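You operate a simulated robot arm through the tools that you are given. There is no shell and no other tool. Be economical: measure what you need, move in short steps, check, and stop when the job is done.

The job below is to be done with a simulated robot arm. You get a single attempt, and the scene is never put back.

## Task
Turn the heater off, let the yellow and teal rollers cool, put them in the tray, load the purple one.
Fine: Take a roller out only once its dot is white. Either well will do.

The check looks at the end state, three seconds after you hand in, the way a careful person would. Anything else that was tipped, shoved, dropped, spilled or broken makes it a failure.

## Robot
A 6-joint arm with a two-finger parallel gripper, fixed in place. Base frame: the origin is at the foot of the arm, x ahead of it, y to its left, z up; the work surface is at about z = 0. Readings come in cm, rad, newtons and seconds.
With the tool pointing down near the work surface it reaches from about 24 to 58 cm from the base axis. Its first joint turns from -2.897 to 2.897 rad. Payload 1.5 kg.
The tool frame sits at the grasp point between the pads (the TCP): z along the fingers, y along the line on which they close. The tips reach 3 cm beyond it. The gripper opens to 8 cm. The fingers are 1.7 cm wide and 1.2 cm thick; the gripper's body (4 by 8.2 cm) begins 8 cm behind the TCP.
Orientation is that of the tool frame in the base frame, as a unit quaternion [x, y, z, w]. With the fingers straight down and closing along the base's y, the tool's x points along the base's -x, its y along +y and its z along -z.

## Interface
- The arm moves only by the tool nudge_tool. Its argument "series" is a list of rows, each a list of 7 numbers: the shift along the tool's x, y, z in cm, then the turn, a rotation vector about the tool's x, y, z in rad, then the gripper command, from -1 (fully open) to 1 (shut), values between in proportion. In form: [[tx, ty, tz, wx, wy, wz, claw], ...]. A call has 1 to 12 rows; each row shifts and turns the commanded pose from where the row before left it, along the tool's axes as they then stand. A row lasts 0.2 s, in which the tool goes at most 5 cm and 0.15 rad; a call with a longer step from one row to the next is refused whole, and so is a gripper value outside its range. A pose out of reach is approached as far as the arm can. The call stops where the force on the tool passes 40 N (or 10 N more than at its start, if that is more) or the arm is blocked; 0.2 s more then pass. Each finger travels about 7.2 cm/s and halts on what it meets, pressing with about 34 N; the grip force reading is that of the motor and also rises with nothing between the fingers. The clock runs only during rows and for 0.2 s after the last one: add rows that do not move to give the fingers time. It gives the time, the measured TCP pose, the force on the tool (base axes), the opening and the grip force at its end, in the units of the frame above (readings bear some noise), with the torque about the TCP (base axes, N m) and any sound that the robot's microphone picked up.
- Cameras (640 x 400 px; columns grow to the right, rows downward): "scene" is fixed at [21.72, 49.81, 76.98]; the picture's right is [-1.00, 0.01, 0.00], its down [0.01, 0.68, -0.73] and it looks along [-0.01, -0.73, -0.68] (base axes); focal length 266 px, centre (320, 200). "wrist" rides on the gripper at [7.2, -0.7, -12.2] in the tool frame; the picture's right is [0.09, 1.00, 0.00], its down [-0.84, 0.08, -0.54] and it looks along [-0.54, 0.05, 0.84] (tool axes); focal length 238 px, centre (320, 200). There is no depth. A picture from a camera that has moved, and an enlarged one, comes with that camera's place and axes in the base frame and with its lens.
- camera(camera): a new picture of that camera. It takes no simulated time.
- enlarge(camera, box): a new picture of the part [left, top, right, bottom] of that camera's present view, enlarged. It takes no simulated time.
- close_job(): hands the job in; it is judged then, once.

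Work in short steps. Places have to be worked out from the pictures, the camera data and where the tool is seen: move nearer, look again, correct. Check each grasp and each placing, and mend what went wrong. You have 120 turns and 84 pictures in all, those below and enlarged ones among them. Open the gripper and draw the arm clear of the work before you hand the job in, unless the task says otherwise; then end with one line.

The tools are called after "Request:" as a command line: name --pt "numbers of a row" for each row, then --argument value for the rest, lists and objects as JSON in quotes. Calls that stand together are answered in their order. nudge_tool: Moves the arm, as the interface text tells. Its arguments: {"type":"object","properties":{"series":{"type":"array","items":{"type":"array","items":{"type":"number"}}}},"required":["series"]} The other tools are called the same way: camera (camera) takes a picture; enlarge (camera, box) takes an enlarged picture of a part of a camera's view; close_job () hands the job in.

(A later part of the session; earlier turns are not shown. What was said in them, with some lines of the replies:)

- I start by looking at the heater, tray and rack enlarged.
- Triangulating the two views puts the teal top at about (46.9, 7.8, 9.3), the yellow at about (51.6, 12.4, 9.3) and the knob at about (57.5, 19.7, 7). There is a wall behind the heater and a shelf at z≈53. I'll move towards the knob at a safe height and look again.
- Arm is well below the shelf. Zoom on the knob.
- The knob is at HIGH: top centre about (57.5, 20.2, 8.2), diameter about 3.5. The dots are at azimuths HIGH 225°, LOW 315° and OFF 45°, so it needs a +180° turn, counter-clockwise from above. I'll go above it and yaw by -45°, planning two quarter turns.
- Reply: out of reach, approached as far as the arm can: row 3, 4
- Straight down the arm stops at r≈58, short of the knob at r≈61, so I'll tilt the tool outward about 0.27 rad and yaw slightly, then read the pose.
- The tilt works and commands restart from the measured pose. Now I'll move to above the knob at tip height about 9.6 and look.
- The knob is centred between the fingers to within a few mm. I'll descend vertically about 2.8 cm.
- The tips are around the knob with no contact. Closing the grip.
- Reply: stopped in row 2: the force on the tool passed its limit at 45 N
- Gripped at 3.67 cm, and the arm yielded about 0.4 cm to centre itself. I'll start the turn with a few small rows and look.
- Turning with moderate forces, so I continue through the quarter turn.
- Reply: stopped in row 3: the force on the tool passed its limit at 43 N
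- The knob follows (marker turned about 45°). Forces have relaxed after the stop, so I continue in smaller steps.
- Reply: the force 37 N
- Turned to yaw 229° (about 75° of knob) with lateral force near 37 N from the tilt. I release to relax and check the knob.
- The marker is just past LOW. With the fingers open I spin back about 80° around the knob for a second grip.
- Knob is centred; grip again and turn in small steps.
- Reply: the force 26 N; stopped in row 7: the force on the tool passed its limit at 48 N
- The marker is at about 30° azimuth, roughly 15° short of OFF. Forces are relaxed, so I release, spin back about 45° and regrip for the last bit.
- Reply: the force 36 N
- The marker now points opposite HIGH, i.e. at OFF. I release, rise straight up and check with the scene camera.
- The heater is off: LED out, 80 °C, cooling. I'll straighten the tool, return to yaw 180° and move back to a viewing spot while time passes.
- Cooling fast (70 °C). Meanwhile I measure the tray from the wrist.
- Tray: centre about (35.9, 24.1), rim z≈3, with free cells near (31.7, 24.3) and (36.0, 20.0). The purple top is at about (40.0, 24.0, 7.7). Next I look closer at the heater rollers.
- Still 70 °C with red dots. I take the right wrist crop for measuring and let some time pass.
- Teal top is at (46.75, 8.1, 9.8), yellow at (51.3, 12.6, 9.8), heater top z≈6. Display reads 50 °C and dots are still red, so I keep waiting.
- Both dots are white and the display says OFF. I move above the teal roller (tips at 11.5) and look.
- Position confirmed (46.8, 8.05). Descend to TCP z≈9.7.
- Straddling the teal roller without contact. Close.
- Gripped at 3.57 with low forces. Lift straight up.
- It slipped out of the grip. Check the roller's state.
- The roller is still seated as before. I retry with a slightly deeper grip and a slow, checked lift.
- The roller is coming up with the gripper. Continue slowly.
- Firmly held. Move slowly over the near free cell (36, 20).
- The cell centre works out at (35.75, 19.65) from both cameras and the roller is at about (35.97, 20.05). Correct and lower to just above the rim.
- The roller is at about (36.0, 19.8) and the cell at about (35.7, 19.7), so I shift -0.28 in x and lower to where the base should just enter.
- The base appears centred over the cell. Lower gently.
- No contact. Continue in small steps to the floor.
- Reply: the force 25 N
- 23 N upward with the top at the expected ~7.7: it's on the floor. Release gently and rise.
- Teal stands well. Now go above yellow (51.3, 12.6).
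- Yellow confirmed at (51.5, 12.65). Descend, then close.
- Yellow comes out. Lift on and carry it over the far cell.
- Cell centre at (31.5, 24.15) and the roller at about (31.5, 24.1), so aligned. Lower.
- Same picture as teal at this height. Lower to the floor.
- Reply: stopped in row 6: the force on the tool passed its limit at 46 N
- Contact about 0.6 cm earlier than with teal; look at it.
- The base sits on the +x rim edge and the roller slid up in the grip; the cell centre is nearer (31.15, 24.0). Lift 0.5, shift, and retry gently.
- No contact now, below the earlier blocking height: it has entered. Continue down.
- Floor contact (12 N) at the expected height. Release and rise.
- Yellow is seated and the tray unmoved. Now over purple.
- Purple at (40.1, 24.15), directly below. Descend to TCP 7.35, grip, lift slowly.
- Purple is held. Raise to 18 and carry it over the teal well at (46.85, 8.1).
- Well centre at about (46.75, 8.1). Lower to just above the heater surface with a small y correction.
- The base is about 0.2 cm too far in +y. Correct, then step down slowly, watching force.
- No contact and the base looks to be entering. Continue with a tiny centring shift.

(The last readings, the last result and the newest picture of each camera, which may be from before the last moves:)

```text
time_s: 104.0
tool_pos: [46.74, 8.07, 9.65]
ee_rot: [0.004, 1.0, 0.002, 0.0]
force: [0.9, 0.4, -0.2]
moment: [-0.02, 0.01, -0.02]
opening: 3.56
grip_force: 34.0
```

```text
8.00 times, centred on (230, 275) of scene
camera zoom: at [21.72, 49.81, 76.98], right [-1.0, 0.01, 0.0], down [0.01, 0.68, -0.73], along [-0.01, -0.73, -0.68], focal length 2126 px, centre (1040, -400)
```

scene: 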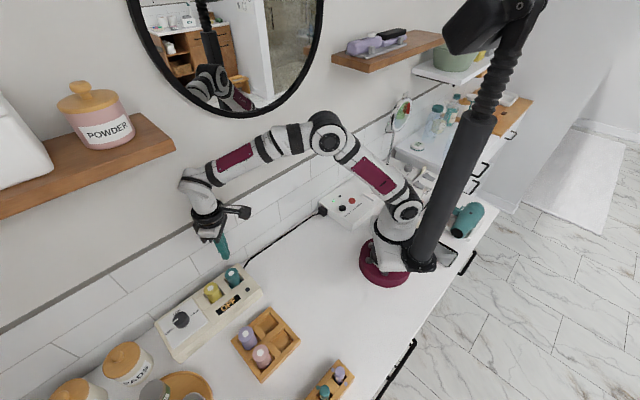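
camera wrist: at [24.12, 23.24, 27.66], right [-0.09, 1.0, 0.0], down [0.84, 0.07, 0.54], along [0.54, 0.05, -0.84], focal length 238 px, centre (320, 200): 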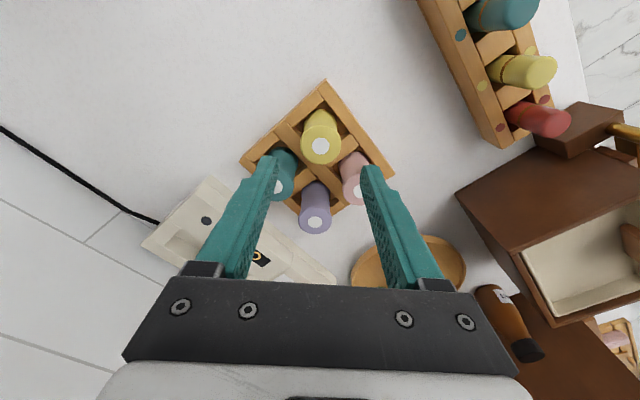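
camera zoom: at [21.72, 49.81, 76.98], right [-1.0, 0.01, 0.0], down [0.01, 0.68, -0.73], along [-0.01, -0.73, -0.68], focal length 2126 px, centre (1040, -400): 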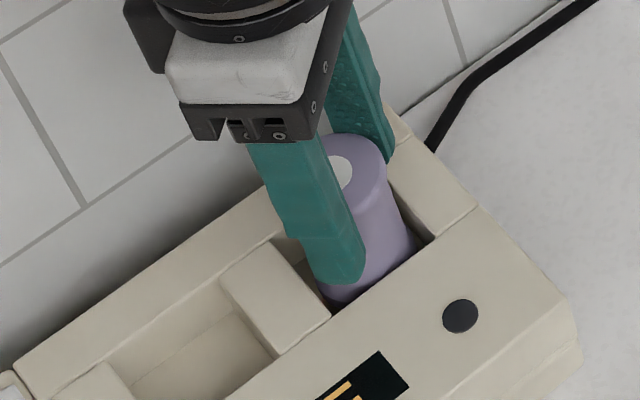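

It is inside the well. Lower the last few mm, release and rise.

Request:
nudge_tool --pt "0 0 0.15 0 0 0 1" --pt "0 0 0.15 0 0 0 1" --pt "0 0 0 0 0 0 1"

Request:
nudge_tool --pt "0 0 0 0 0 0 0.1" --pt "0 0 0 0 0 0 -0.2" --pt "0 0 0 0 0 0 -0.2" --pt "0 0 -2 0 0 0 -0.2" --pt "0 0 -3 0 0 0 -0.2" --pt "0 0 -3 0 0 0 -0.4" --pt "3 0 -3 0 0 0 -0.4" --pt "4 0 -2 0 0 0 -0.4" --pt "4 0 -2 0 0 0 -0.4" --pt "4 0 0 0 0 0 -1" --pt "0 0 0 0 0 0 -1"

Request:
camera --camera "scene"

Request:
enlarge --camera "scene" --box '[140, 250, 316, 390]'

```text
time_s: 104.8
tool_pos: [46.77, 8.15, 9.28]
ee_rot: [0.004, 1.0, 0.003, 0.0]
force: [0.3, -0.2, -0.7]
moment: [-0.03, 0.01, 0.02]
opening: 3.58
grip_force: 33.4
```

```text
time_s: 107.2
tool_pos: [31.77, 7.97, 24.08]
ee_rot: [0.003, 1.0, 0.003, 0.001]
force: [-0.1, 0.1, -0.8]
moment: [0.0, 0.01, -0.03]
opening: 7.99
grip_force: 0.1
```

```text
11 pictures are left
```

scene: 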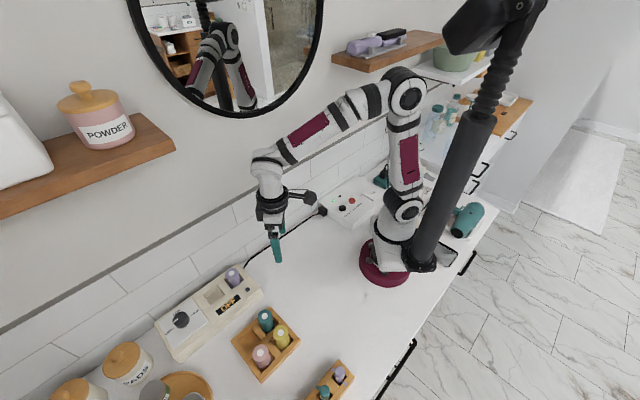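

```text
2.86 times, centred on (228, 320) of scene
camera zoom: at [21.72, 49.81, 76.98], right [-1.0, 0.01, 0.0], down [0.01, 0.68, -0.73], along [-0.01, -0.73, -0.68], focal length 759 px, centre (583, -143)
```

zoom: 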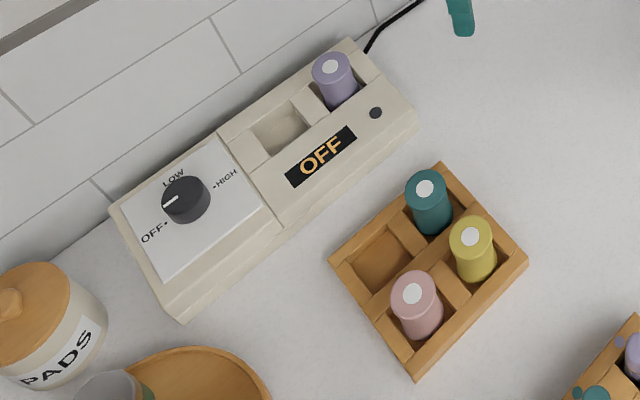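

Purple's dot projects to the same spot the teal one did, so it is fully seated. Teal and yellow stand in the tray, the heater reads OFF, nothing else has moved, and the arm is clear with the gripper open. Handing in.

Request:
close_job

```text
The job is handed in.
```

The heater is off, the yellow and teal rollers were taken out once their dots turned white and now stand in the tray, and the purple roller is loaded in the well where teal was.
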